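You operate a simulated robot arm through the tools that you are given. There is no shell and no other tool. Be economical: measure what you need, move in short steps, check, and stop when the job is done.

The job below is to be done with a simulated robot arm. You get a single attempt, and the scene is never put back.

Task
Zero the yellow gauge on the brass block, gauge the insert on the anvil and sort it.
Fine: within 0.2 mm of zero it goes in the green tray, else in the yellow tray; swing the gauge back over the block.

Only the result counts: the job must be done as asked and must still hold three seconds after the hand-in. Knocking over, shifting, dropping, spilling or breaking anything else fails it.

Robot
A 7-joint arm with a two-finger parallel gripper, fixed in place. Base frame: the origin is at the foot of the arm, x ahead of it, y to its left, z up. Readings come in cm, degrees, newtons and seconds.
With the tool pointing down near the work surface it reaches from about 24 to 68 cm from the base axis. Its first joint turns from -66.0 to 66.0 degrees. Payload 2.4 kg.
The TCP is the grasp point between the finger pads, 3 cm short of the fingertips. In the tool frame z runs along the fingers and y along their closing line. Largest opening 9.4 cm; finger width 2.8, thickness 1; the body of the gripper, 5 by 9.6 cm, starts 5.5 cm behind the TCP.
Orientation is told as [roll, pitch, yaw] about the base's x, y, z axes, in that order, counted from this pose: with the fingers straight down and closing along the base's y, the tool's x points along the base's -x, its y along +y and its z along -z.

Tools
- The arm moves only by the tool step_arm. Its argument "increments" is a list of rows, each a list of 6 numbers: the shift along the base's x, y, z in cm, then the turn, a rotation vector about the base's x, y, z in degrees. In form: [[dx, dy, dz, ax, ay, az], ...]. A call has 1 to 12 rows; each row shifts and turns the commanded pose from where the row before left it. "jaw" is the closure in counts, from 0 (fully open) to 255 (shut), set as the call begins (left out, the last holds). Each row takes 0.2 s and may step no farther than 5 cm and 8.6 degrees from the row before; otherwise, or with a gripper value out of range, the whole call is refused. Where a pose cannot be reached the arm comes as near as it can. A force on the tool above 40 N (or 10 N above the force at the start of the call, whichever is more), or a blocked arm, ends the call early, and 0.2 s more pass. Each finger travels about 15.3 cm/s and halts on what it meets, pressing with about 32 N; the grip force reading is that of the motor and also rises with nothing between the fingers. The clock runs only during rows and for 0.2 s after the last one: add rows that do not move to give the fingers time. It gives the time, the measured TCP pose, the force on the tool (base axes), the opening and the grip force at its end, in the units of the frame above (readings bear some noise).
- Cameras (640 x 400 px; columns grow to the right, rows downward): "scene" is fixed at [4.71, 47.93, 144.74]; the picture's right is [-0.68, -0.73, 0.00], its down [-0.39, 0.36, -0.84] and it looks along [0.62, -0.58, -0.54] (base axes); focal length 309 px, centre (320, 200). "wrist" rides on the gripper at [7.6, 1.4, -10.3] in the tool frame; the picture's right is [-0.18, 0.98, 0.00], its down [-0.75, -0.14, -0.64] and it looks along [-0.63, -0.12, 0.77] (tool axes); focal length 243 px, centre (320, 200). There is no depth. A picture from a camera that has moved, and an enlarged one, comes with that camera's place and axes in the base frame and with its lens.
- snapshot(camera): a new picture of that camera. The clock stands still meanwhile.
- zoom(camera, box): a new picture of the part [left, top, right, bottom] of that camera's present view, enlarged. The clock stands still meanwhile.
- job_done(): hands the job in; it is judged then, once.

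Work in short steps. Places have to be worked out from the pictures, the camera data and where the tool is seen: move nearer, look again, correct. Check each grasp and each placing, and mend what went wrong. You have 120 turns and 76 pictures in all, those below and enlarged ones among them. Open the gripper and draw the arm clear of the work before you hand the job in, unless the task says otherwise; then end with one line.

The tools are called after "Request:" as a command line: name --pt "numbers of a row" for each row, then --argument value for the rest, lists and objects as JSON in quotes. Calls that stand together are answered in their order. step_arm: Moves the arm, as the interface text tells. Its arguments: {"type":"object","properties":{"increments":{"type":"array"},"jaw":{"type":"number"}},"required":["increments"]} The other tools are called the same way: snapshot (camera) takes a picture; zoom (camera, box) takes an enlarged picture of a part of a camera's view; job_done () hands the job in.

At the start:

```text
t: 0.0
tcp_pos: [32.09, 13.45, 129.81]
ee_rot: [0.0, 0.0, 0.0]
ft_force: [-0.8, 0.6, 0.4]
width: 9.4
finger_force: 0.1
```

scene: 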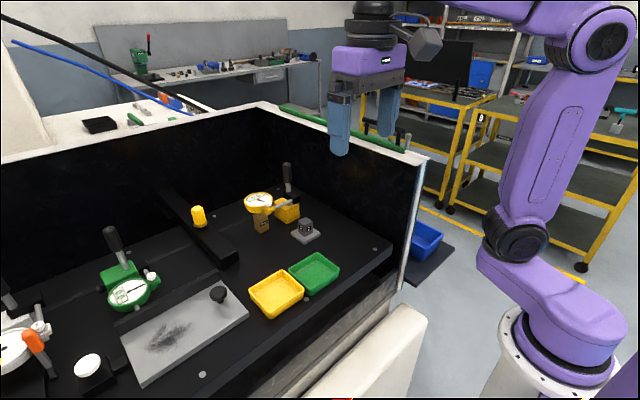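
wrist: 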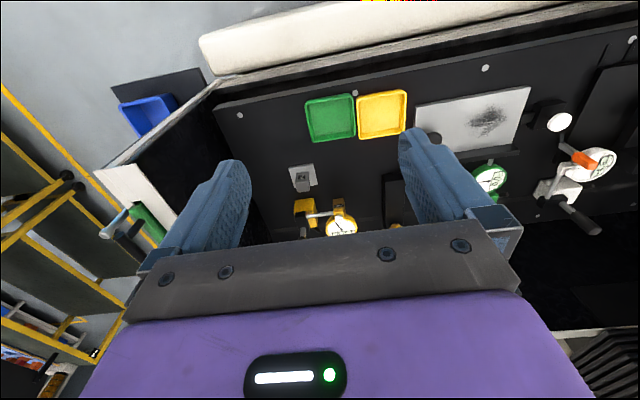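

The yellow gauge, the brass block and the anvil with the insert sit near the middle of the scene view. I'll enlarge that area in both cameras.

Request:
zoom --camera "scene" --box '[180, 150, 350, 256]'

Request:
zoom --camera "wrist" --box '[260, 80, 440, 240]'

```text
3.76 times, centred on (265, 203) of scene
camera zoom: at [4.71, 47.93, 144.74], right [-0.68, -0.73, 0.0], down [-0.39, 0.36, -0.84], along [0.62, -0.58, -0.54], focal length 1164 px, centre (527, 189)
```

zoom: 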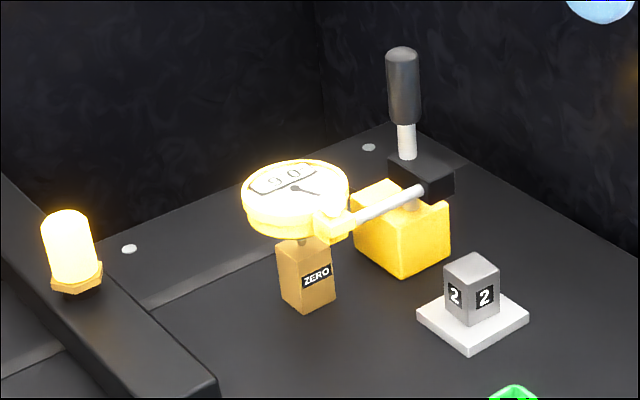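

```text
2.50 times, centred on (350, 160) of wrist
camera zoom: at [24.49, 14.82, 140.07], right [0.18, 0.98, 0.0], down [0.75, -0.14, 0.64], along [0.63, -0.12, -0.77], focal length 606 px, centre (245, 300)
```

zoom: 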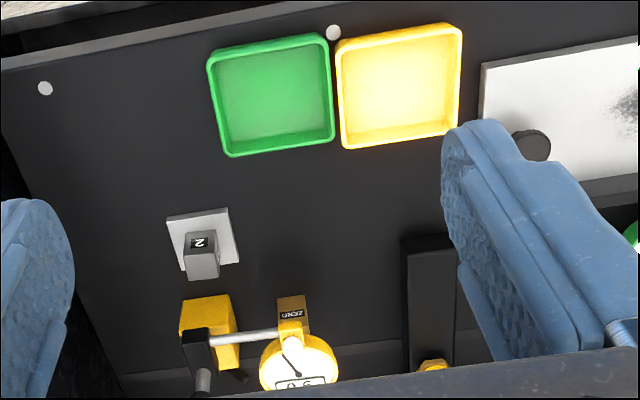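

The gauge stands near (66, 4), the brass block near (67.5, 12), the anvil near (56, 5), and the trays near (43.5, 13) and (44.4, 23). I move nearer at height so the wrist camera can read the dial and show the mechanism.

Request:
step_arm --pt "4 -0.8 -3 0 0 0" --pt "4 -0.8 -3 0 0 0" --pt "4 -0.8 -3 0 0 0" --pt "2 -0.5 -3 0 0 0" --pt "0 0 0 0 0 0" --jaw 0

Request:
snapshot --camera "wrist"

```text
refused: row 1 steps farther than a row can; nothing moved
```

```text
71 pictures are left
camera wrist: at [24.49, 14.82, 140.07], right [0.18, 0.98, 0.0], down [0.75, -0.14, 0.64], along [0.63, -0.12, -0.77], focal length 243 px, centre (320, 200)
```

wrist: 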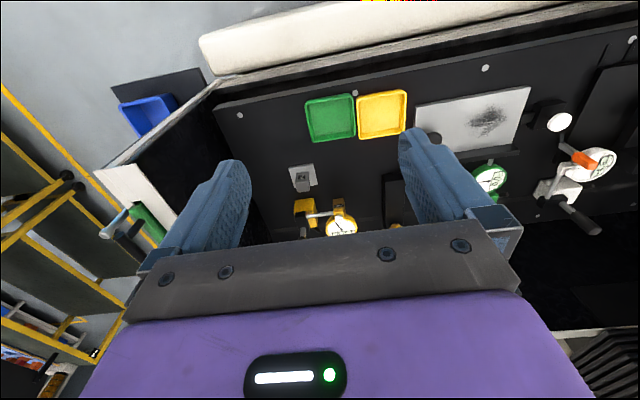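

The step was slightly too long, so I'm repeating the approach with smaller rows.

Request:
step_arm --pt "3.5 -0.6 -3 0 0 0" --pt "3.5 -0.6 -3 0 0 0" --pt "3.5 -0.6 -3 0 0 0" --pt "3.5 -0.6 -3 0 0 0" --pt "4 -0.6 -2 0 0 0" --pt "0 0 0 0 0 0" --jaw 0

Request:
snapshot --camera "wrist"

```text
t: 1.4
tcp_pos: [50.11, 10.15, 115.79]
ee_rot: [0.0, 0.1, 0.0]
ft_force: [-0.3, 0.1, 0.8]
width: 9.38
finger_force: 0.1
```

```text
70 pictures are left
camera wrist: at [42.51, 11.6, 126.1], right [0.18, 0.98, 0.0], down [0.75, -0.14, 0.64], along [0.63, -0.12, -0.77], focal length 243 px, centre (320, 200)
```

wrist: 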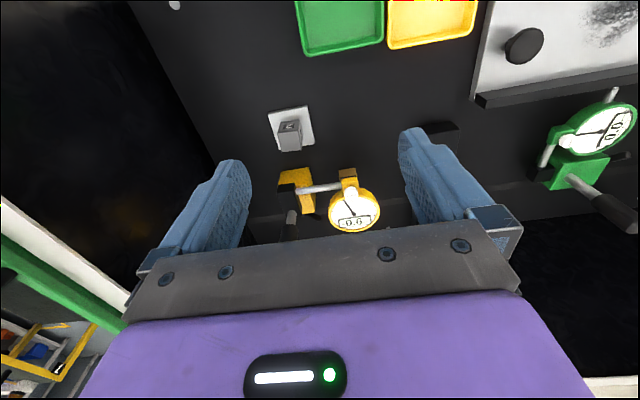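

Request:
zoom --camera "wrist" --box '[250, 90, 410, 240]'

Request:
zoom --camera "scene" --box '[230, 150, 330, 212]'

```text
2.67 times, centred on (330, 165) of wrist
camera zoom: at [42.51, 11.6, 126.1], right [0.18, 0.98, 0.0], down [0.75, -0.14, 0.64], along [0.63, -0.12, -0.77], focal length 647 px, centre (293, 293)
```

zoom: 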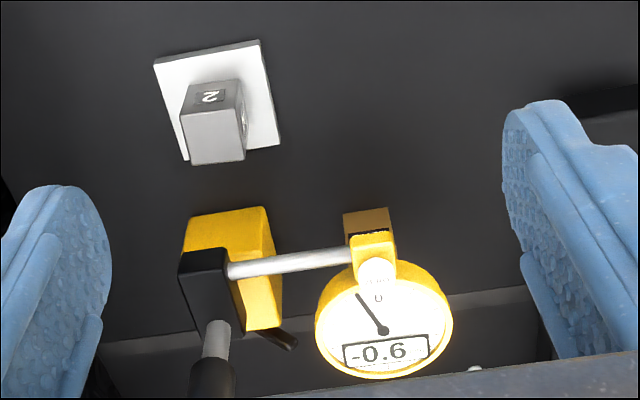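

```text
6.40 times, centred on (280, 181) of scene
camera zoom: at [4.72, 47.93, 144.74], right [-0.68, -0.73, 0.0], down [-0.39, 0.36, -0.84], along [0.62, -0.58, -0.54], focal length 1978 px, centre (576, 322)
```

zoom: 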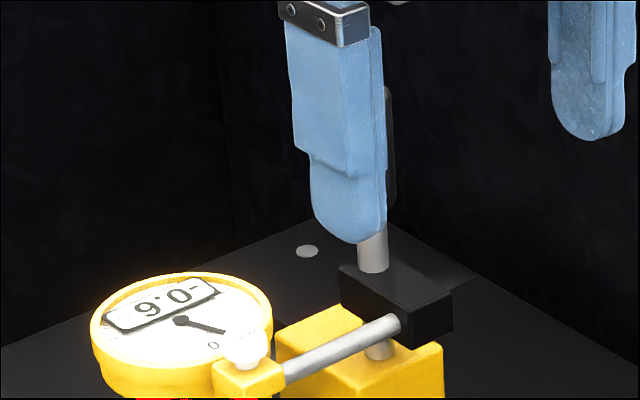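

The readout shows -0.6, and there is a white cap beside the dial that may be the zero button. I'll zoom tighter on the cap and on the base.

Request:
zoom --camera "wrist" --box '[325, 165, 389, 235]'

Request:
zoom --camera "wrist" --box '[270, 160, 340, 240]'

Request:
zoom --camera "scene" --box '[235, 185, 330, 245]'

```text
5.71 times, centred on (357, 200) of wrist
camera zoom: at [42.51, 11.6, 126.1], right [0.18, 0.98, 0.0], down [0.75, -0.14, 0.64], along [0.63, -0.12, -0.77], focal length 1386 px, centre (109, 200)
```

zoom: 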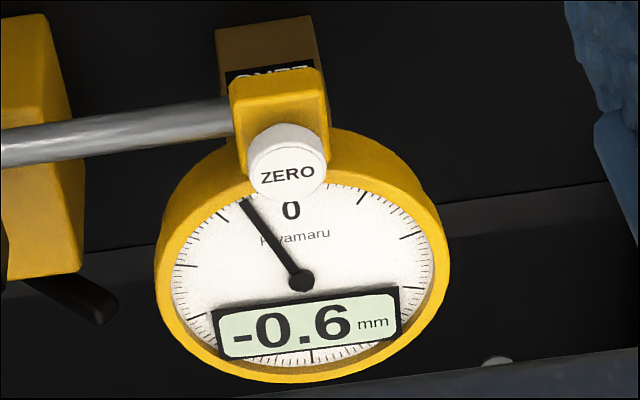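

```text
5.00 times, centred on (305, 200) of wrist
camera zoom: at [42.51, 11.6, 126.1], right [0.18, 0.98, 0.0], down [0.75, -0.14, 0.64], along [0.63, -0.12, -0.77], focal length 1213 px, centre (395, 200)
```

zoom: 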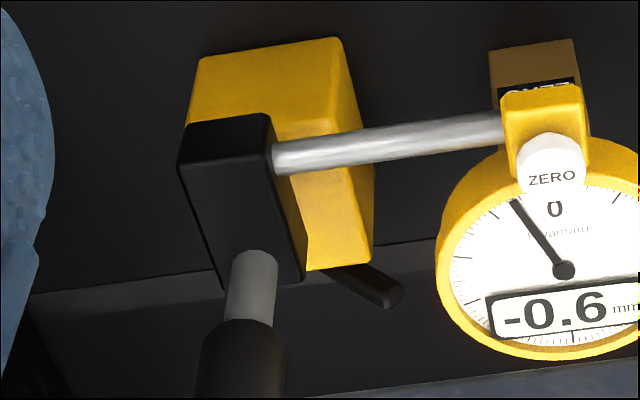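

```text
6.67 times, centred on (282, 215) of scene
camera zoom: at [4.72, 47.93, 144.74], right [-0.68, -0.73, 0.0], down [-0.39, 0.36, -0.84], along [0.62, -0.58, -0.54], focal length 2061 px, centre (570, 100)
```

zoom: 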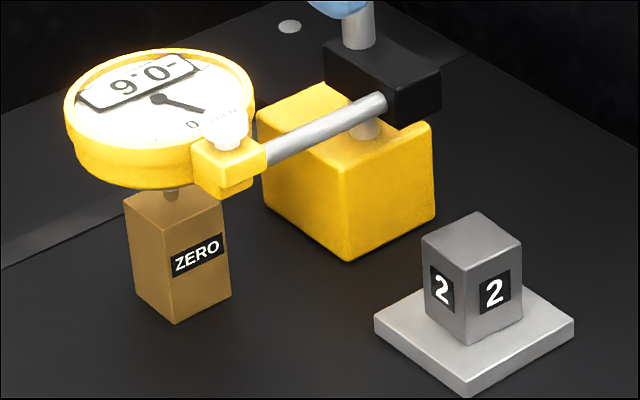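

The white cap on the gauge head is labelled ZERO, and the scale is in mm. I move forward to see the handle and pivot from more nearly overhead.

Request:
step_arm --pt "4 -1 0 0 0 0" --pt "4 -1 0 0 0 0" --pt "0 0 0 0 0 0"

Request:
zoom --camera "wrist" --box '[240, 60, 400, 220]'

Request:
zoom --camera "scene" --box '[235, 150, 335, 245]'

```text
t: 2.2
tcp_pos: [58.07, 8.3, 115.67]
ee_rot: [0.0, 0.0, 0.0]
ft_force: [0.1, 0.2, 0.4]
width: 9.39
finger_force: 0.2
```

```text
2.50 times, centred on (320, 140) of wrist
camera zoom: at [50.5, 9.66, 125.82], right [0.18, 0.98, 0.0], down [0.75, -0.14, 0.64], along [0.63, -0.12, -0.77], focal length 606 px, centre (320, 350)
```

zoom: 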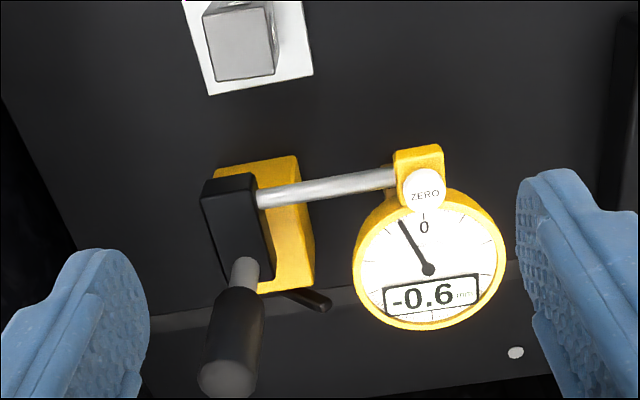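

```text
4.21 times, centred on (285, 198) of scene
camera zoom: at [4.72, 47.93, 144.74], right [-0.68, -0.73, 0.0], down [-0.39, 0.36, -0.84], along [0.62, -0.58, -0.54], focal length 1302 px, centre (467, 210)
```

zoom: 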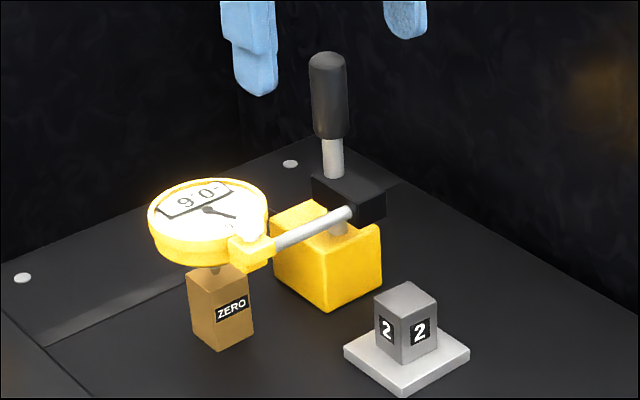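

By triangulation the handle is coaxial with the post at about (65.7, 3.0), and its grip spans z 102.7 to 108.5. The ZERO cap is near (62.8, 11.9) with its top near z 100.8. I close the jaw and hover over the cap.

Request:
step_arm --pt "2.3 1.8 -1.5 0 0 0" --pt "2.2 1.8 -1.5 0 0 0" --pt "0 0 -4 0 0 0" --pt "0 0 -2.5 0 0 0" --pt "0 0 0 0 0 0" --jaw 255

Request:
zoom --camera "scene" --box '[225, 150, 325, 213]'

Request:
zoom --camera "wrist" --box '[240, 60, 400, 220]'

```text
t: 3.4
tcp_pos: [62.76, 11.76, 106.41]
ee_rot: [0.0, 0.1, 0.1]
ft_force: [0.7, -0.4, -0.6]
width: 0.0
finger_force: 31.6
```

```text
6.35 times, centred on (275, 182) of scene
camera zoom: at [4.71, 47.93, 144.74], right [-0.68, -0.73, 0.0], down [-0.39, 0.36, -0.84], along [0.62, -0.58, -0.54], focal length 1963 px, centre (606, 318)
```

zoom: 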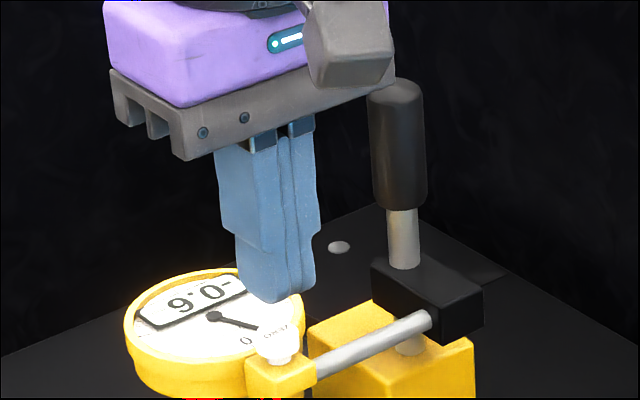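

```text
2.50 times, centred on (320, 140) of wrist
camera zoom: at [55.09, 13.19, 116.53], right [0.18, 0.98, 0.0], down [0.75, -0.14, 0.64], along [0.63, -0.12, -0.77], focal length 606 px, centre (320, 350)
```

zoom: 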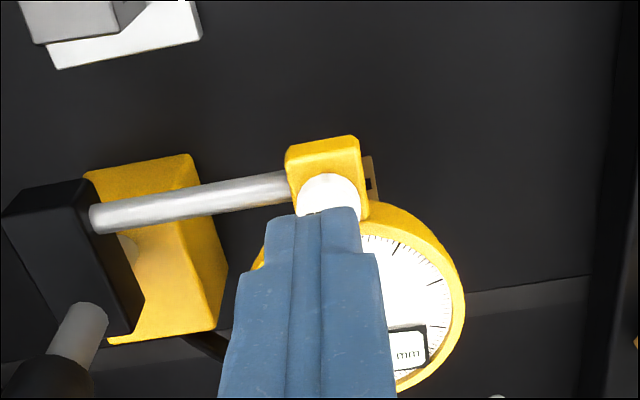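

The closed tips are almost above the cap, which I now put near (62.55, 12.0). I make a small correction and descend gently.

Request:
step_arm --pt "-0.2 0.2 -1.0 0 0 0" --pt "0 0 -0.7 0 0 0" --pt "0 0 -0.4 0 0 0" --pt "0 0 0 0 0 0"

Request:
zoom --camera "scene" --box '[225, 170, 305, 220]'

```text
t: 4.4
tcp_pos: [62.44, 12.1, 104.36]
ee_rot: [-0.1, 0.0, 0.0]
ft_force: [0.2, -0.3, 0.6]
width: 0.01
finger_force: 32.5
```

```text
8.00 times, centred on (265, 195) of scene
camera zoom: at [4.71, 47.93, 144.74], right [-0.68, -0.73, 0.0], down [-0.39, 0.36, -0.84], along [0.62, -0.58, -0.54], focal length 2473 px, centre (760, 240)
```

zoom: 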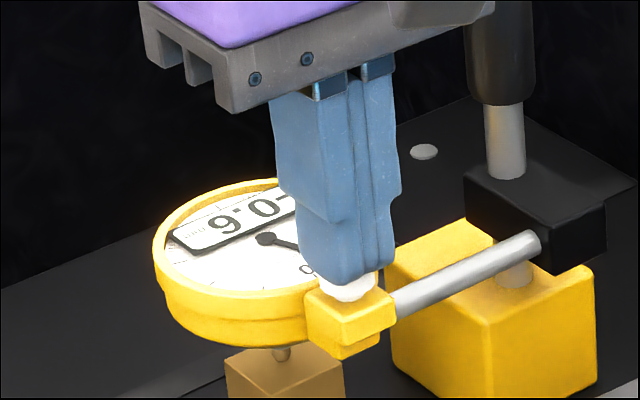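

The tips are just above the cap, so I press down in small rows.

Request:
step_arm --pt "0 0 -0.2 0 0 0" --pt "0 0 -0.2 0 0 0" --pt "0 0 -0.15 0 0 0" --pt "0 0 0 0 0 0"

Request:
zoom --camera "scene" --box '[225, 170, 305, 220]'

```text
t: 5.4
tcp_pos: [62.41, 12.2, 103.91]
ee_rot: [0.0, -0.3, 0.0]
ft_force: [-2.9, -3.0, 26.3]
width: 0.0
finger_force: 32.5
```

```text
8.00 times, centred on (265, 195) of scene
camera zoom: at [4.65, 47.91, 144.75], right [-0.68, -0.73, 0.0], down [-0.39, 0.37, -0.84], along [0.62, -0.58, -0.54], focal length 2473 px, centre (760, 240)
```

zoom: 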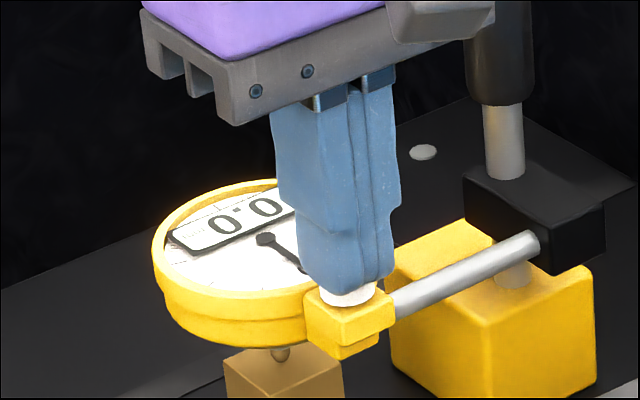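

The readout now shows 0.0 under 26 N. I lift off and check that the zero holds.

Request:
step_arm --pt "0 0 0.4 0 0 0" --pt "0 0 2 0 0 0" --pt "0 0 4 0 0 0" --pt "-3 -2 2 0 0 0" --pt "-3 -2 1 0 0 0"

Request:
zoom --camera "wrist" --box '[240, 60, 400, 220]'

Request:
zoom --camera "scene" --box '[235, 150, 335, 245]'

```text
t: 6.6
tcp_pos: [56.18, 8.36, 113.12]
ee_rot: [0.1, 0.1, -0.1]
ft_force: [-0.4, 1.0, 0.2]
width: 0.04
finger_force: 31.9
```

```text
2.50 times, centred on (320, 140) of wrist
camera zoom: at [48.54, 9.72, 123.28], right [0.18, 0.98, 0.0], down [0.75, -0.14, 0.64], along [0.63, -0.12, -0.77], focal length 606 px, centre (320, 350)
```

zoom: 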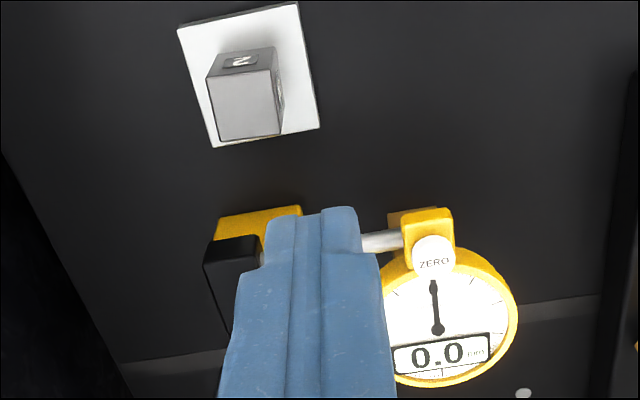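

```text
4.21 times, centred on (285, 198) of scene
camera zoom: at [4.71, 47.93, 144.74], right [-0.68, -0.73, 0.0], down [-0.39, 0.36, -0.84], along [0.62, -0.58, -0.54], focal length 1302 px, centre (467, 210)
```

zoom: 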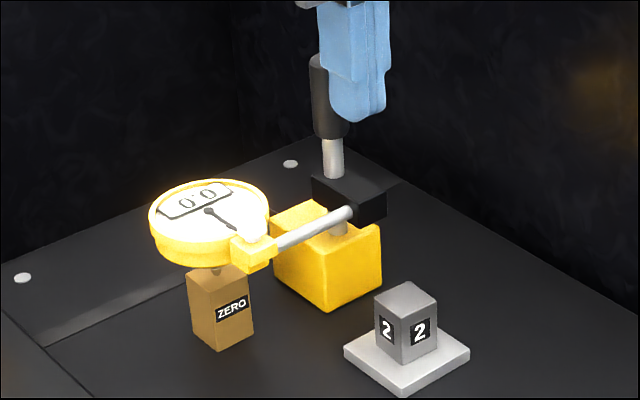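

The gauge reads 0.0 with the needle on 0. Next I rise, open the jaw, yaw -45° (the grip is round, so this leaves room to turn +90°), and move over the handle at (65.6, 3.0).

Request:
step_arm --pt "1.5 -0.9 0.5 0 0 -7.5" --pt "1.5 -0.9 0.5 0 0 -7.5" --pt "1.5 -0.9 0.5 0 0 -7.5" --pt "1.6 -0.9 0.3 0 0 -7.5" --pt "1.6 -0.9 0 0 0 -7.5" --pt "1.7 -0.9 0 0 0 -7.5" --pt "0 0 0 0 0 0" --jaw 60

Request:
snapshot --camera "wrist"

Request:
zoom --camera "scene" --box '[235, 100, 375, 200]'

```text
t: 8.2
tcp_pos: [64.08, 2.73, 114.93]
ee_rot: [0.0, 0.1, -45.1]
ft_force: [-1.1, -0.2, 0.0]
width: 7.18
finger_force: 0.0
out of reach, approached as far as the arm can: row 6
```

```text
56 pictures are left
camera wrist: at [59.73, 9.1, 125.18], right [0.83, 0.56, 0.0], down [0.43, -0.63, 0.64], along [0.36, -0.53, -0.77], focal length 243 px, centre (320, 200)
```

wrist: 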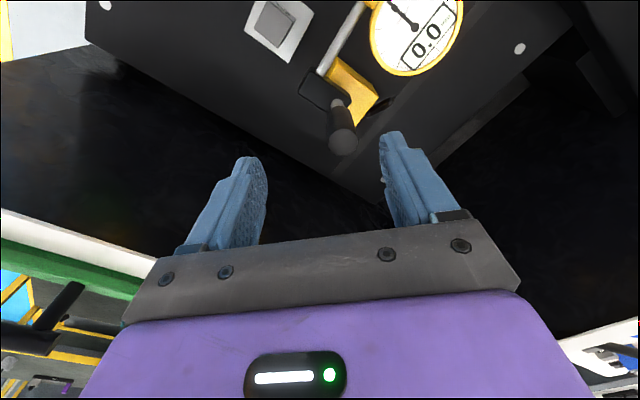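

```text
4.00 times, centred on (305, 150) of scene
camera zoom: at [4.71, 47.93, 144.74], right [-0.68, -0.73, 0.0], down [-0.39, 0.36, -0.84], along [0.62, -0.58, -0.54], focal length 1236 px, centre (380, 400)
```

zoom: 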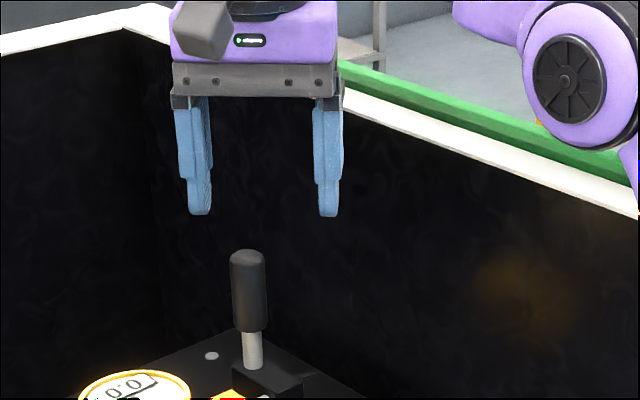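

Handle top checks out at about (65.8, 3.0), and this height limits reach to about 64. The open fingers already straddle it, so I descend and see where x ends up.

Request:
step_arm --pt "0 0 -2 0 0 0" --pt "0 0 -2 0 0 0" --pt "0 0 0 0 0 0"

```text
t: 9.0
tcp_pos: [64.1, 2.76, 110.87]
ee_rot: [0.1, 0.0, -45.1]
ft_force: [-0.9, 0.4, 0.1]
width: 7.19
finger_force: 0.0
```

The commanded pose was clamped to the reachable one, so now I shift onto the handle axis and go down to grip height.

Request:
step_arm --pt "0.8 0.12 -1.5 0 0 0" --pt "0.8 0.12 -1.5 0 0 0" --pt "0 0 -1.4 0 0 0" --pt "0 0 0 0 0 0"

Request:
snapshot --camera "wrist"

Request:
zoom --camera "scene" --box '[225, 130, 345, 230]'

```text
t: 10.0
tcp_pos: [65.61, 2.92, 106.67]
ee_rot: [-0.1, 0.1, -45.1]
ft_force: [0.3, 0.6, 0.0]
width: 7.19
finger_force: 0.1
```

```text
54 pictures are left
camera wrist: at [61.31, 9.36, 116.8], right [0.83, 0.56, 0.0], down [0.43, -0.63, 0.64], along [0.36, -0.53, -0.77], focal length 243 px, centre (320, 200)
```

wrist: 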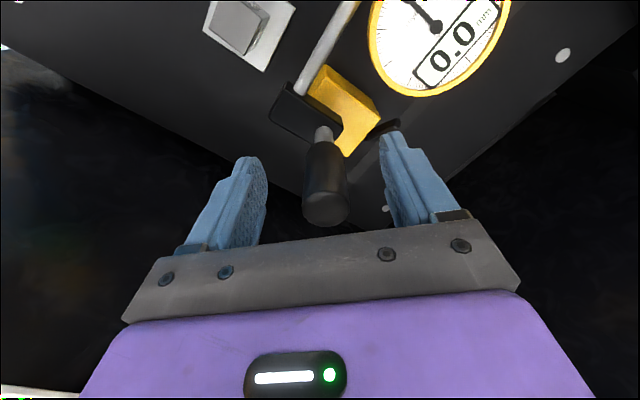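

```text
4.00 times, centred on (285, 180) of scene
camera zoom: at [4.71, 47.93, 144.74], right [-0.68, -0.73, 0.0], down [-0.39, 0.36, -0.84], along [0.62, -0.58, -0.54], focal length 1236 px, centre (460, 280)
```

zoom: 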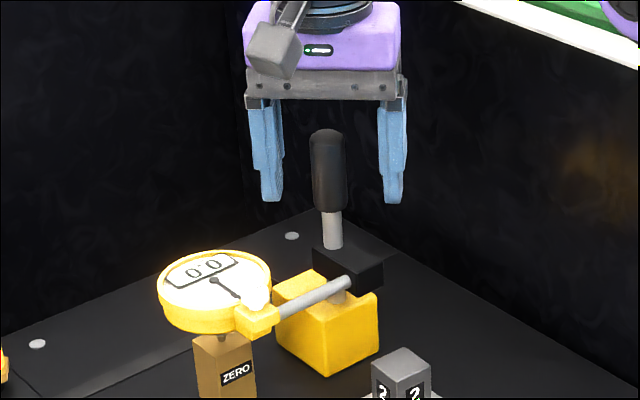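

The handle is centred between the fingers, so I close on it.

Request:
step_arm --pt "0 0 -0.4 0 0 0" --pt "0 0 0 0 0 0" --pt "0 0 0 0 0 0" --pt "0 0 0 0 0 0" --jaw 255

Request:
zoom --camera "scene" --box '[225, 130, 345, 230]'

```text
t: 11.0
tcp_pos: [65.8, 3.22, 106.33]
ee_rot: [0.2, -0.3, -44.7]
ft_force: [23.2, 11.8, 19.9]
width: 2.36
finger_force: 44.9
```

```text
4.00 times, centred on (285, 180) of scene
camera zoom: at [4.74, 47.97, 144.72], right [-0.68, -0.73, 0.0], down [-0.39, 0.36, -0.84], along [0.62, -0.58, -0.54], focal length 1236 px, centre (460, 280)
```

zoom: 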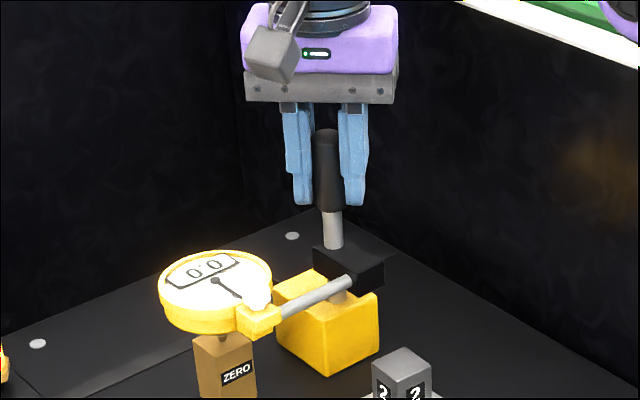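

The grip is on at 2.36 cm, with the handle axis about 0.25 cm off my command. I shift the command that way to relieve the side load and add a very small lift to see whether the arm slides up the post.

Request:
step_arm --pt "0.1 0.13 0 0 0 0" --pt "0.1 0.13 0 0 0 0" --pt "0 0 0.15 0 0 0" --pt "0 0 0 0 0 0"

```text
t: 12.0
tcp_pos: [65.98, 3.24, 106.41]
ee_rot: [0.2, -0.1, -45.1]
ft_force: [0.2, 3.0, 26.8]
width: 2.35
finger_force: 45.0
```

The side load is nearly gone, but the z force reads +27 N, which I can't explain yet. I lift another small amount and look.

Request:
step_arm --pt "0 0 0.15 0 0 0" --pt "0 0 0.15 0 0 0" --pt "0 0 0 0 0 0"

Request:
zoom --camera "scene" --box '[225, 170, 325, 245]'

```text
t: 12.8
tcp_pos: [65.89, 3.16, 106.46]
ee_rot: [-0.2, 0.2, -45.1]
ft_force: [1.4, -3.5, -5.6]
width: 2.36
finger_force: 44.7
```

```text
5.33 times, centred on (275, 208) of scene
camera zoom: at [4.72, 47.92, 144.74], right [-0.68, -0.73, 0.0], down [-0.39, 0.36, -0.84], along [0.62, -0.58, -0.54], focal length 1649 px, centre (560, 160)
```

zoom: 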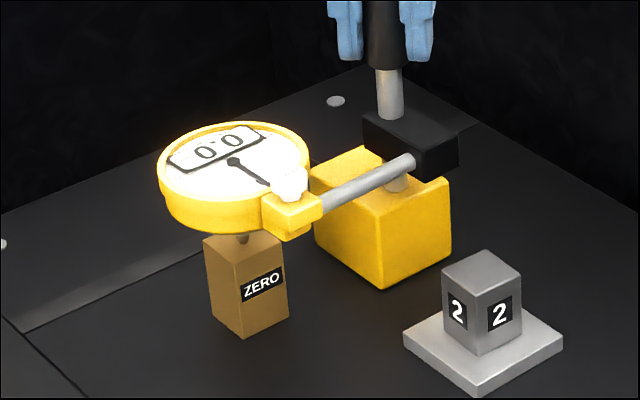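

It has not slid up at near-zero force. I pull slightly harder to test for a lift joint before I turn it.

Request:
step_arm --pt "0 0 0.1 0 0 0" --pt "0 0 0.1 0 0 0" --pt "0 0 0 0 0 0"

```text
t: 13.6
tcp_pos: [65.68, 3.17, 106.42]
ee_rot: [-0.4, 0.4, -45.1]
ft_force: [2.8, -7.5, -37.1]
width: 2.3
finger_force: 44.8
```

There is no lift at 37 N, so the handle only turns. I release the pull and turn +8° as a test, watching the plunger and the block.

Request:
step_arm --pt "0 0 -0.22 0 0 0" --pt "0 0 0 0 0 4" --pt "0 0 0 0 0 4" --pt "0 0 0 0 0 0"

Request:
zoom --camera "scene" --box '[225, 170, 325, 245]'

```text
t: 14.6
tcp_pos: [65.79, 3.12, 106.37]
ee_rot: [0.0, 0.3, -37.0]
ft_force: [-4.0, -12.2, -21.6]
width: 2.33
finger_force: 45.1
```

```text
5.33 times, centred on (275, 208) of scene
camera zoom: at [4.75, 47.89, 144.75], right [-0.68, -0.73, 0.0], down [-0.39, 0.37, -0.84], along [0.62, -0.58, -0.54], focal length 1649 px, centre (560, 160)
```

zoom: 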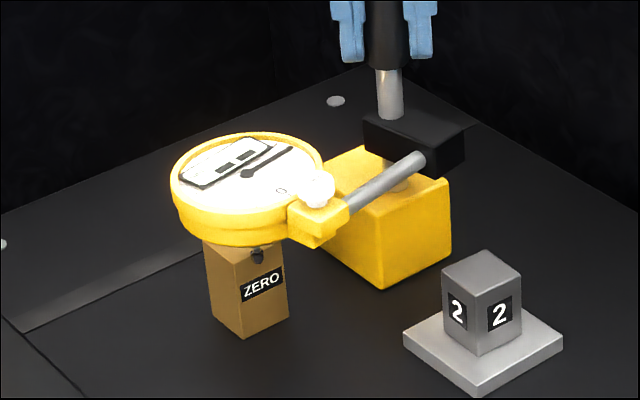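

The gauge turns cleanly with the grip, the block is unmoved, and the display blanks off the block. The insert should lie about 90° around, so I swing 60° more and look before the plunger reaches it.

Request:
step_arm --pt "0 -0.05 -0.08 0 0 4" --pt "0 0 0 0 0 7" --pt "0 0 0 0 0 7" --pt "0 0 0 0 0 7" --pt "0 0 0 0 0 7" --pt "0 0 0 0 0 7" --pt "0 0 0 0 0 7" --pt "0 0 0 0 0 7" --pt "0 0 0 0 0 7" --pt "0 0 0 0 0 0"

Request:
zoom --camera "scene" --box '[225, 150, 355, 245]'

```text
t: 16.8
tcp_pos: [65.88, 2.94, 106.42]
ee_rot: [-0.2, -0.1, 22.9]
ft_force: [-6.7, -16.4, -11.9]
width: 2.28
finger_force: 44.8
```

```text
4.21 times, centred on (290, 198) of scene
camera zoom: at [4.72, 47.88, 144.76], right [-0.68, -0.73, 0.0], down [-0.39, 0.37, -0.84], along [0.62, -0.58, -0.54], focal length 1302 px, centre (446, 210)
```

zoom: 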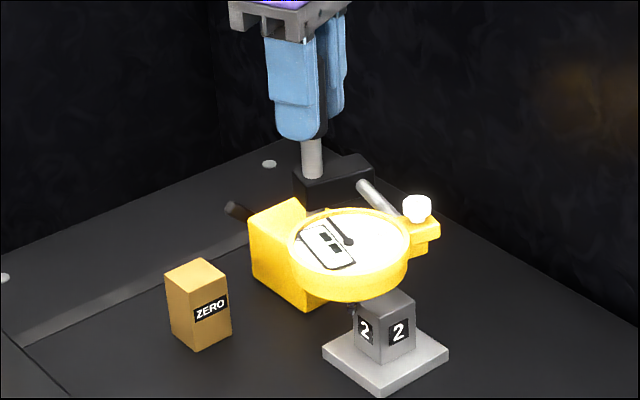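

It has swung 68° and the plunger is close to the insert's near edge. I check the clearance closely.

Request:
zoom --camera "scene" --box '[285, 205, 335, 245]'

Request:
snapshot --camera "wrist"

```text
10.00 times, centred on (310, 225) of scene
camera zoom: at [4.72, 47.88, 144.76], right [-0.68, -0.73, 0.0], down [-0.39, 0.37, -0.84], along [0.62, -0.58, -0.54], focal length 3091 px, centre (420, -50)
```

zoom: 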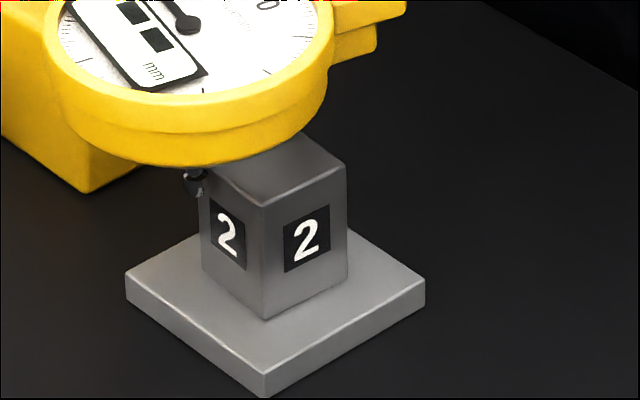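

```text
47 pictures are left
camera wrist: at [58.35, 1.29, 116.6], right [-0.21, 0.98, 0.0], down [0.75, 0.16, 0.64], along [0.63, 0.14, -0.77], focal length 243 px, centre (320, 200)
```

wrist: 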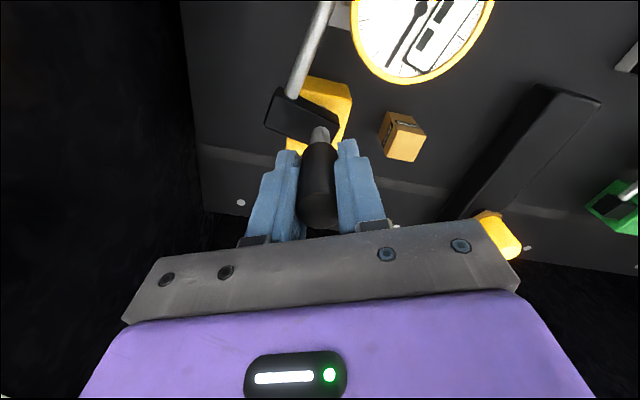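

The plunger tip sits right at the insert's left face. I creep on in 1.5° rows and look again.

Request:
step_arm --pt "0 0.05 -0.03 0 0 1.5" --pt "0 0 0 0 0 1.5" --pt "0 0 0 0 0 1.5" --pt "0 0 0 0 0 1.5" --pt "0 0 0 0 0 0"

Request:
zoom --camera "scene" --box '[285, 205, 335, 245]'

```text
t: 18.0
tcp_pos: [65.99, 3.01, 106.43]
ee_rot: [-0.1, 0.0, 28.9]
ft_force: [-7.3, -17.6, -5.8]
width: 2.3
finger_force: 45.3
```

```text
10.00 times, centred on (310, 225) of scene
camera zoom: at [4.71, 47.88, 144.76], right [-0.68, -0.73, 0.0], down [-0.39, 0.37, -0.84], along [0.62, -0.57, -0.54], focal length 3091 px, centre (420, -50)
```

zoom: 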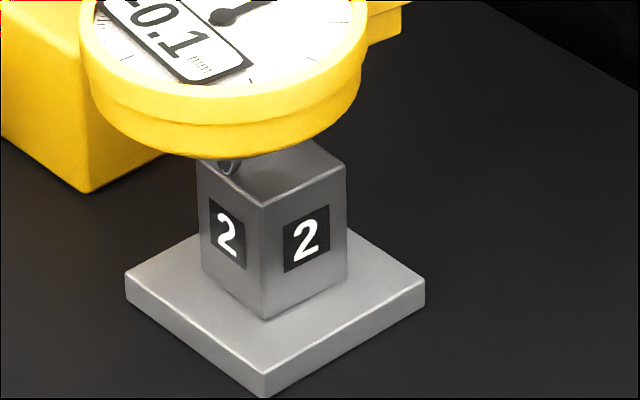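

The plunger has ridden up onto the insert without moving it, and a reading is showing. I continue toward the middle of the top face.

Request:
step_arm --pt "0 0.03 0 0 0 2" --pt "0 0.03 0 0 0 2" --pt "0 0 0 0 0 2" --pt "0 0 0 0 0 2" --pt "0 0 0 0 0 0" --pt "0 0 0 0 0 0"

Request:
zoom --camera "scene" --box '[285, 195, 335, 235]'

Request:
snapshot --camera "wrist"

```text
t: 19.4
tcp_pos: [65.93, 2.9, 106.36]
ee_rot: [-0.1, 0.0, 36.7]
ft_force: [-3.5, -17.3, -11.2]
width: 2.28
finger_force: 44.9
```

```text
10.00 times, centred on (310, 215) of scene
camera zoom: at [4.73, 47.88, 144.76], right [-0.68, -0.73, 0.0], down [-0.39, 0.37, -0.84], along [0.62, -0.57, -0.54], focal length 3091 px, centre (420, 50)
```

zoom: 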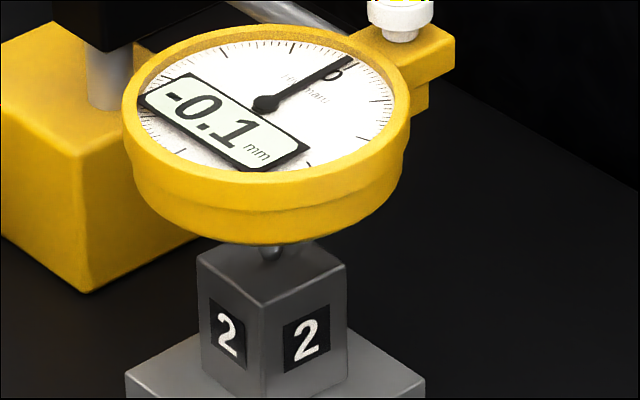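

```text
44 pictures are left
camera wrist: at [58.98, -0.48, 116.6], right [-0.44, 0.9, 0.0], down [0.69, 0.34, 0.64], along [0.58, 0.28, -0.77], focal length 243 px, centre (320, 200)
```

wrist: 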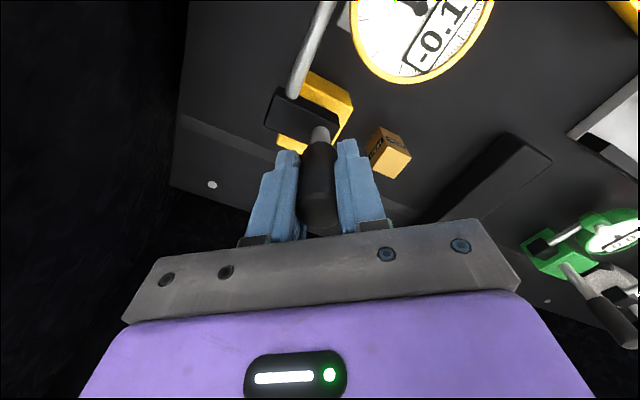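

It reads -0.1 mm. To be sure, I centre a few degrees more, relieve the side force and read again.

Request:
step_arm --pt "0 -0.1 -0.03 0 0 2" --pt "0 -0.06 0 0 0 3" --pt "0 0 0 0 0 0" --pt "0 0 0 0 0 0"

Request:
zoom --camera "scene" --box '[285, 195, 335, 235]'

```text
t: 20.4
tcp_pos: [66.07, 2.93, 106.45]
ee_rot: [-0.2, -0.2, 42.0]
ft_force: [6.7, -15.1, -5.7]
width: 2.32
finger_force: 45.1
```

```text
10.00 times, centred on (310, 215) of scene
camera zoom: at [4.75, 47.88, 144.76], right [-0.68, -0.73, 0.0], down [-0.39, 0.37, -0.84], along [0.62, -0.58, -0.54], focal length 3091 px, centre (420, 50)
```

zoom: 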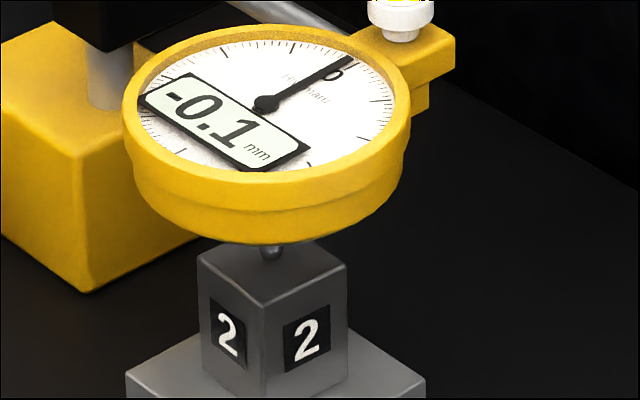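

The gauge hit its stop (the display didn't move and the grip slipped slightly), and it still reads -0.1 mm. That is within 0.2, so the insert goes to the green tray. I swing the gauge back now, to just short of the block.

Request:
step_arm --pt "0 -0.03 0 0 0 -4" --pt "0 0 0 0 0 -4" --pt "0 0 0 0 0 -5" --pt "0 0 0 0 0 -7" --pt "0 0 0 0 0 -7" --pt "0 0 0 0 0 -7" --pt "0 0 0 0 0 -7" --pt "0 0 0 0 0 -7" --pt "0 0 0 0 0 -7" --pt "0 0 0 0 0 -7" --pt "0 0 0 0 0 -6" --pt "0 0 0 0 0 0"

Request:
zoom --camera "scene" --box '[225, 170, 325, 245]'

```text
t: 23.0
tcp_pos: [65.95, 2.99, 106.38]
ee_rot: [0.0, 0.1, -26.1]
ft_force: [-1.8, -12.3, 7.5]
width: 2.25
finger_force: 45.4
```

```text
5.33 times, centred on (275, 208) of scene
camera zoom: at [4.69, 47.89, 144.76], right [-0.68, -0.73, 0.0], down [-0.39, 0.37, -0.84], along [0.62, -0.58, -0.54], focal length 1649 px, centre (560, 160)
```

zoom: 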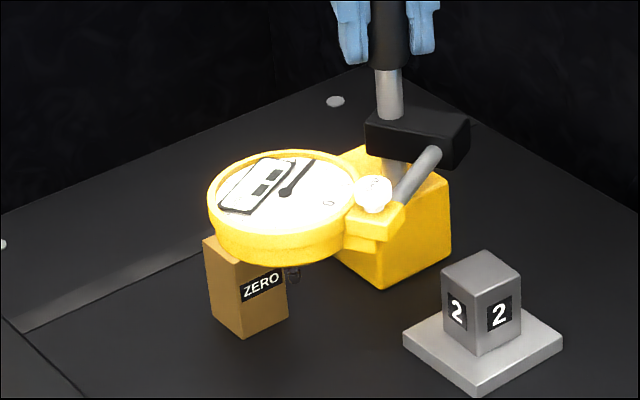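

The insert is undisturbed and the plunger is just beside the block. I creep the rest of the way back.

Request:
step_arm --pt "0 -0.03 0 0 0 -1.5" --pt "0 0 0 0 0 -1.5" --pt "0 0 0 0 0 -1.5" --pt "0 0 0 0 0 -1.5" --pt "0 0 0 0 0 -2" --pt "0 0 0 0 0 -2" --pt "0 0 0 0 0 -2" --pt "0 0 0 0 0 0"

Request:
zoom --camera "scene" --box '[225, 170, 325, 245]'

```text
t: 24.8
tcp_pos: [65.86, 3.05, 106.41]
ee_rot: [0.1, -0.2, -38.1]
ft_force: [8.1, -9.6, 16.0]
width: 2.29
finger_force: 44.9
```

```text
5.33 times, centred on (275, 208) of scene
camera zoom: at [4.71, 47.9, 144.75], right [-0.68, -0.73, 0.0], down [-0.39, 0.37, -0.84], along [0.62, -0.58, -0.54], focal length 1649 px, centre (560, 160)
```

zoom: 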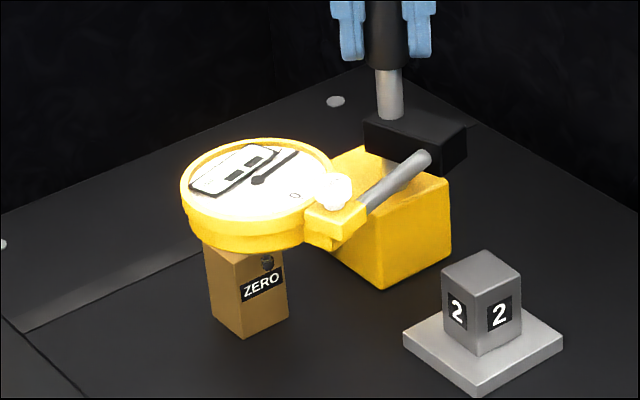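

It still needs about 10°, and the block is unmoved. I continue slowly.

Request:
step_arm --pt "0 0 -0.03 0 0 -1.5" --pt "0 0 0 0 0 -1.5" --pt "0 0 0 0 0 -1.5" --pt "0 0 0 0 0 -1.5" --pt "0 0 0 0 0 -1.5" --pt "0 0 0 0 0 -2" --pt "0 0 0 0 0 0"

Request:
zoom --camera "scene" --box '[225, 170, 325, 245]'

```text
t: 26.4
tcp_pos: [65.98, 3.17, 106.38]
ee_rot: [0.0, -0.2, -47.6]
ft_force: [10.2, -6.1, 20.6]
width: 2.29
finger_force: 44.8
```

```text
5.33 times, centred on (275, 208) of scene
camera zoom: at [4.7, 47.92, 144.75], right [-0.68, -0.73, 0.0], down [-0.39, 0.36, -0.84], along [0.62, -0.58, -0.54], focal length 1649 px, centre (560, 160)
```

zoom: 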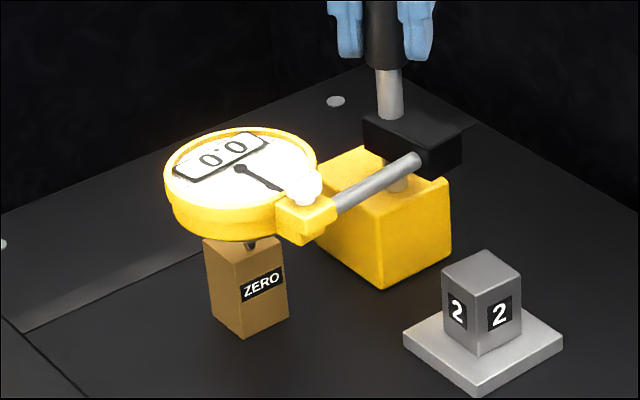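

It reads 0.0 on the block and is about 3–4° short of its original place. I turn the last bit.

Request:
step_arm --pt "0 0 -0.03 0 0 -2" --pt "0 0 0 0 0 -2" --pt "0 0 0 0 0 0"

Request:
zoom --camera "scene" --box '[225, 170, 325, 245]'

```text
t: 27.2
tcp_pos: [65.98, 3.05, 106.33]
ee_rot: [0.1, -0.1, -51.5]
ft_force: [7.9, -1.6, 19.5]
width: 2.28
finger_force: 45.2
```

```text
5.33 times, centred on (275, 208) of scene
camera zoom: at [4.7, 47.93, 144.74], right [-0.68, -0.73, 0.0], down [-0.39, 0.36, -0.84], along [0.62, -0.58, -0.54], focal length 1649 px, centre (560, 160)
```

zoom: 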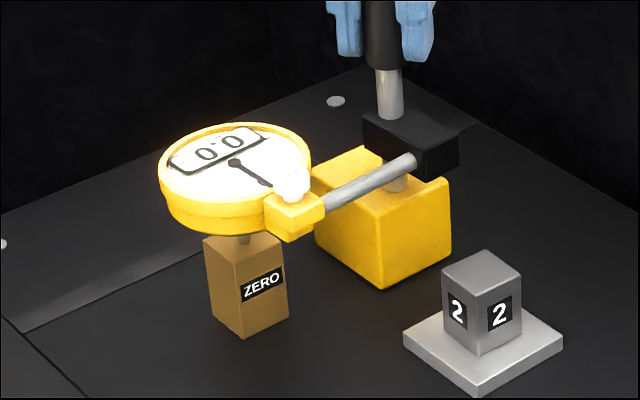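

The gauge is back in its original place and reads 0.0. I open and back off along the path I came in by.

Request:
step_arm --pt "0 0 0 0 0 0" --pt "0 0 0 0 0 0" --pt "0 0 1.5 0 0 0" --pt "-0.8 -0.1 1.8 0 0 0" --pt "-0.8 -0.1 1.8 0 0 0" --pt "0 0 3.0 0 0 0" --pt "-3 0 1 0 0 7.5" --pt "0 0 0 0 0 0" --jaw 60

Request:
snapshot --camera "scene"

```text
t: 29.0
tcp_pos: [61.28, 2.97, 115.5]
ee_rot: [0.0, 0.0, -43.9]
ft_force: [-0.3, 0.1, 0.5]
width: 7.21
finger_force: 0.1
```

```text
38 pictures are left
```

scene: 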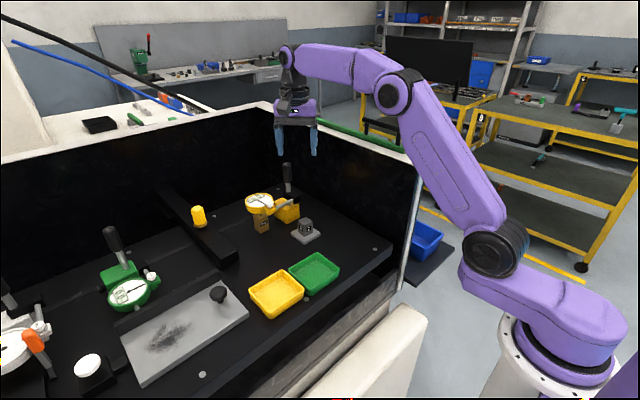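

All clear. I go to yaw 0 and a view over the insert to fix its place and orientation.

Request:
step_arm --pt "-2 0.2 -0.5 0 0 7.5" --pt "-2 0.2 -0.5 0 0 7.5" --pt "-2 0.2 -0.5 0 0 7.5" --pt "-2 0.2 -0.5 0 0 7.5" --pt "-1.5 0.2 -0.5 0 0 7.5" --pt "-1.5 0.2 -0.5 0 0 6.4" --pt "0 0 0 0 0 0" --jaw 60

Request:
zoom --camera "wrist" --box '[240, 60, 400, 220]'

Request:
zoom --camera "scene" --box '[280, 205, 330, 250]'

```text
t: 30.6
tcp_pos: [50.37, 4.09, 112.56]
ee_rot: [0.0, -0.1, 0.0]
ft_force: [0.3, 0.2, 0.0]
width: 7.2
finger_force: 0.0
```

```text
2.50 times, centred on (320, 140) of wrist
camera zoom: at [42.72, 5.47, 122.68], right [0.18, 0.98, 0.0], down [0.75, -0.14, 0.64], along [0.63, -0.12, -0.77], focal length 606 px, centre (320, 350)
```

zoom: 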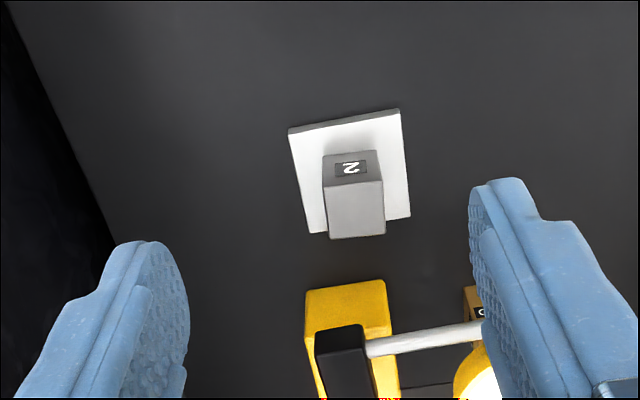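

```text
8.89 times, centred on (305, 228) of scene
camera zoom: at [4.71, 47.93, 144.74], right [-0.68, -0.73, 0.0], down [-0.39, 0.36, -0.84], along [0.62, -0.58, -0.54], focal length 2748 px, centre (453, -44)
```

zoom: 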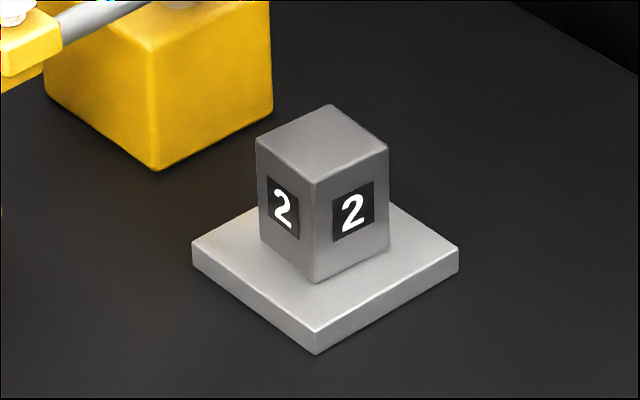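

The insert measures about 2.8 cm square and 4 cm tall. Its centre is (56.8, 4.6), its top is at z 95 and its yaw is about -4°. I move above it and descend part way.

Request:
step_arm --pt "3.2 0.25 -2 0 0 -2" --pt "3.2 0.25 -2 0 0 -2" --pt "0 0 -4 0 0 0" --pt "0 0 -4 0 0 0" --pt "0 0 0 0 0 0"

Request:
snapshot --camera "wrist"

Request:
zoom --camera "scene" --box '[250, 170, 350, 250]'

```text
t: 31.8
tcp_pos: [56.9, 4.5, 100.52]
ee_rot: [0.1, 0.0, -4.1]
ft_force: [0.3, -0.5, 0.8]
width: 7.18
finger_force: 0.1
```

```text
35 pictures are left
camera wrist: at [49.47, 6.51, 110.61], right [0.25, 0.97, 0.0], down [0.74, -0.19, 0.64], along [0.62, -0.16, -0.77], focal length 243 px, centre (320, 200)
```

wrist: 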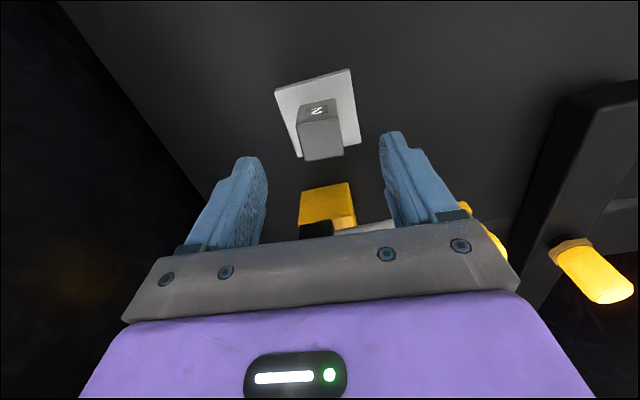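

```text
5.00 times, centred on (300, 210) of scene
camera zoom: at [4.71, 47.93, 144.74], right [-0.68, -0.73, 0.0], down [-0.39, 0.36, -0.84], along [0.62, -0.58, -0.54], focal length 1546 px, centre (420, 150)
```

zoom: 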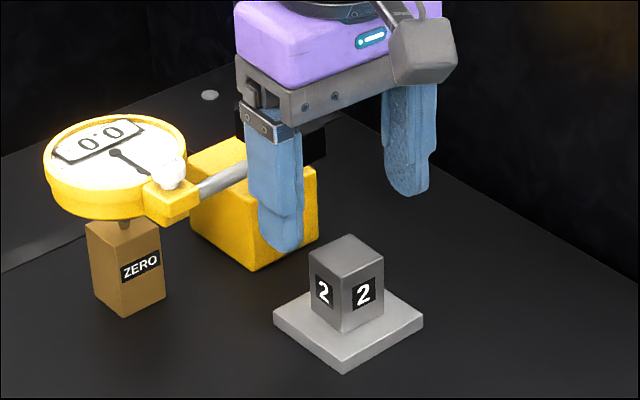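

The insert sits at (56.8, 4.65), aligned between the fingers. I descend to TCP z 94.7 and close.

Request:
step_arm --pt "-0.05 0.12 -3 0 0 0" --pt "0 0 -2.8 0 0 0" --pt "0 0 0 0 0 0"

Request:
zoom --camera "scene" --box '[250, 170, 350, 250]'

```text
t: 32.6
tcp_pos: [56.76, 4.65, 94.49]
ee_rot: [-0.1, 0.0, -4.0]
ft_force: [0.8, -1.3, -0.6]
width: 7.17
finger_force: 0.0
```

```text
5.00 times, centred on (300, 210) of scene
camera zoom: at [4.71, 47.93, 144.74], right [-0.68, -0.73, 0.0], down [-0.39, 0.36, -0.84], along [0.62, -0.58, -0.54], focal length 1546 px, centre (420, 150)
```

zoom: 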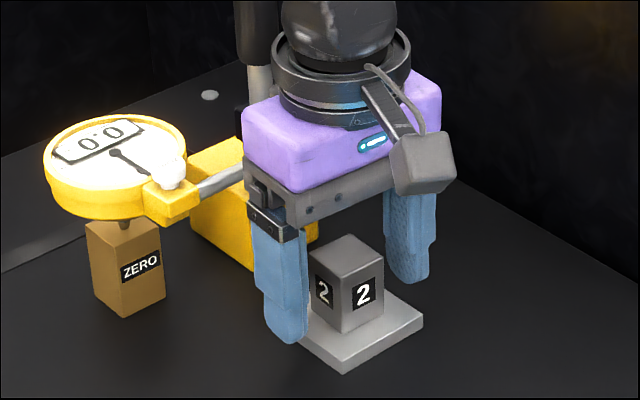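

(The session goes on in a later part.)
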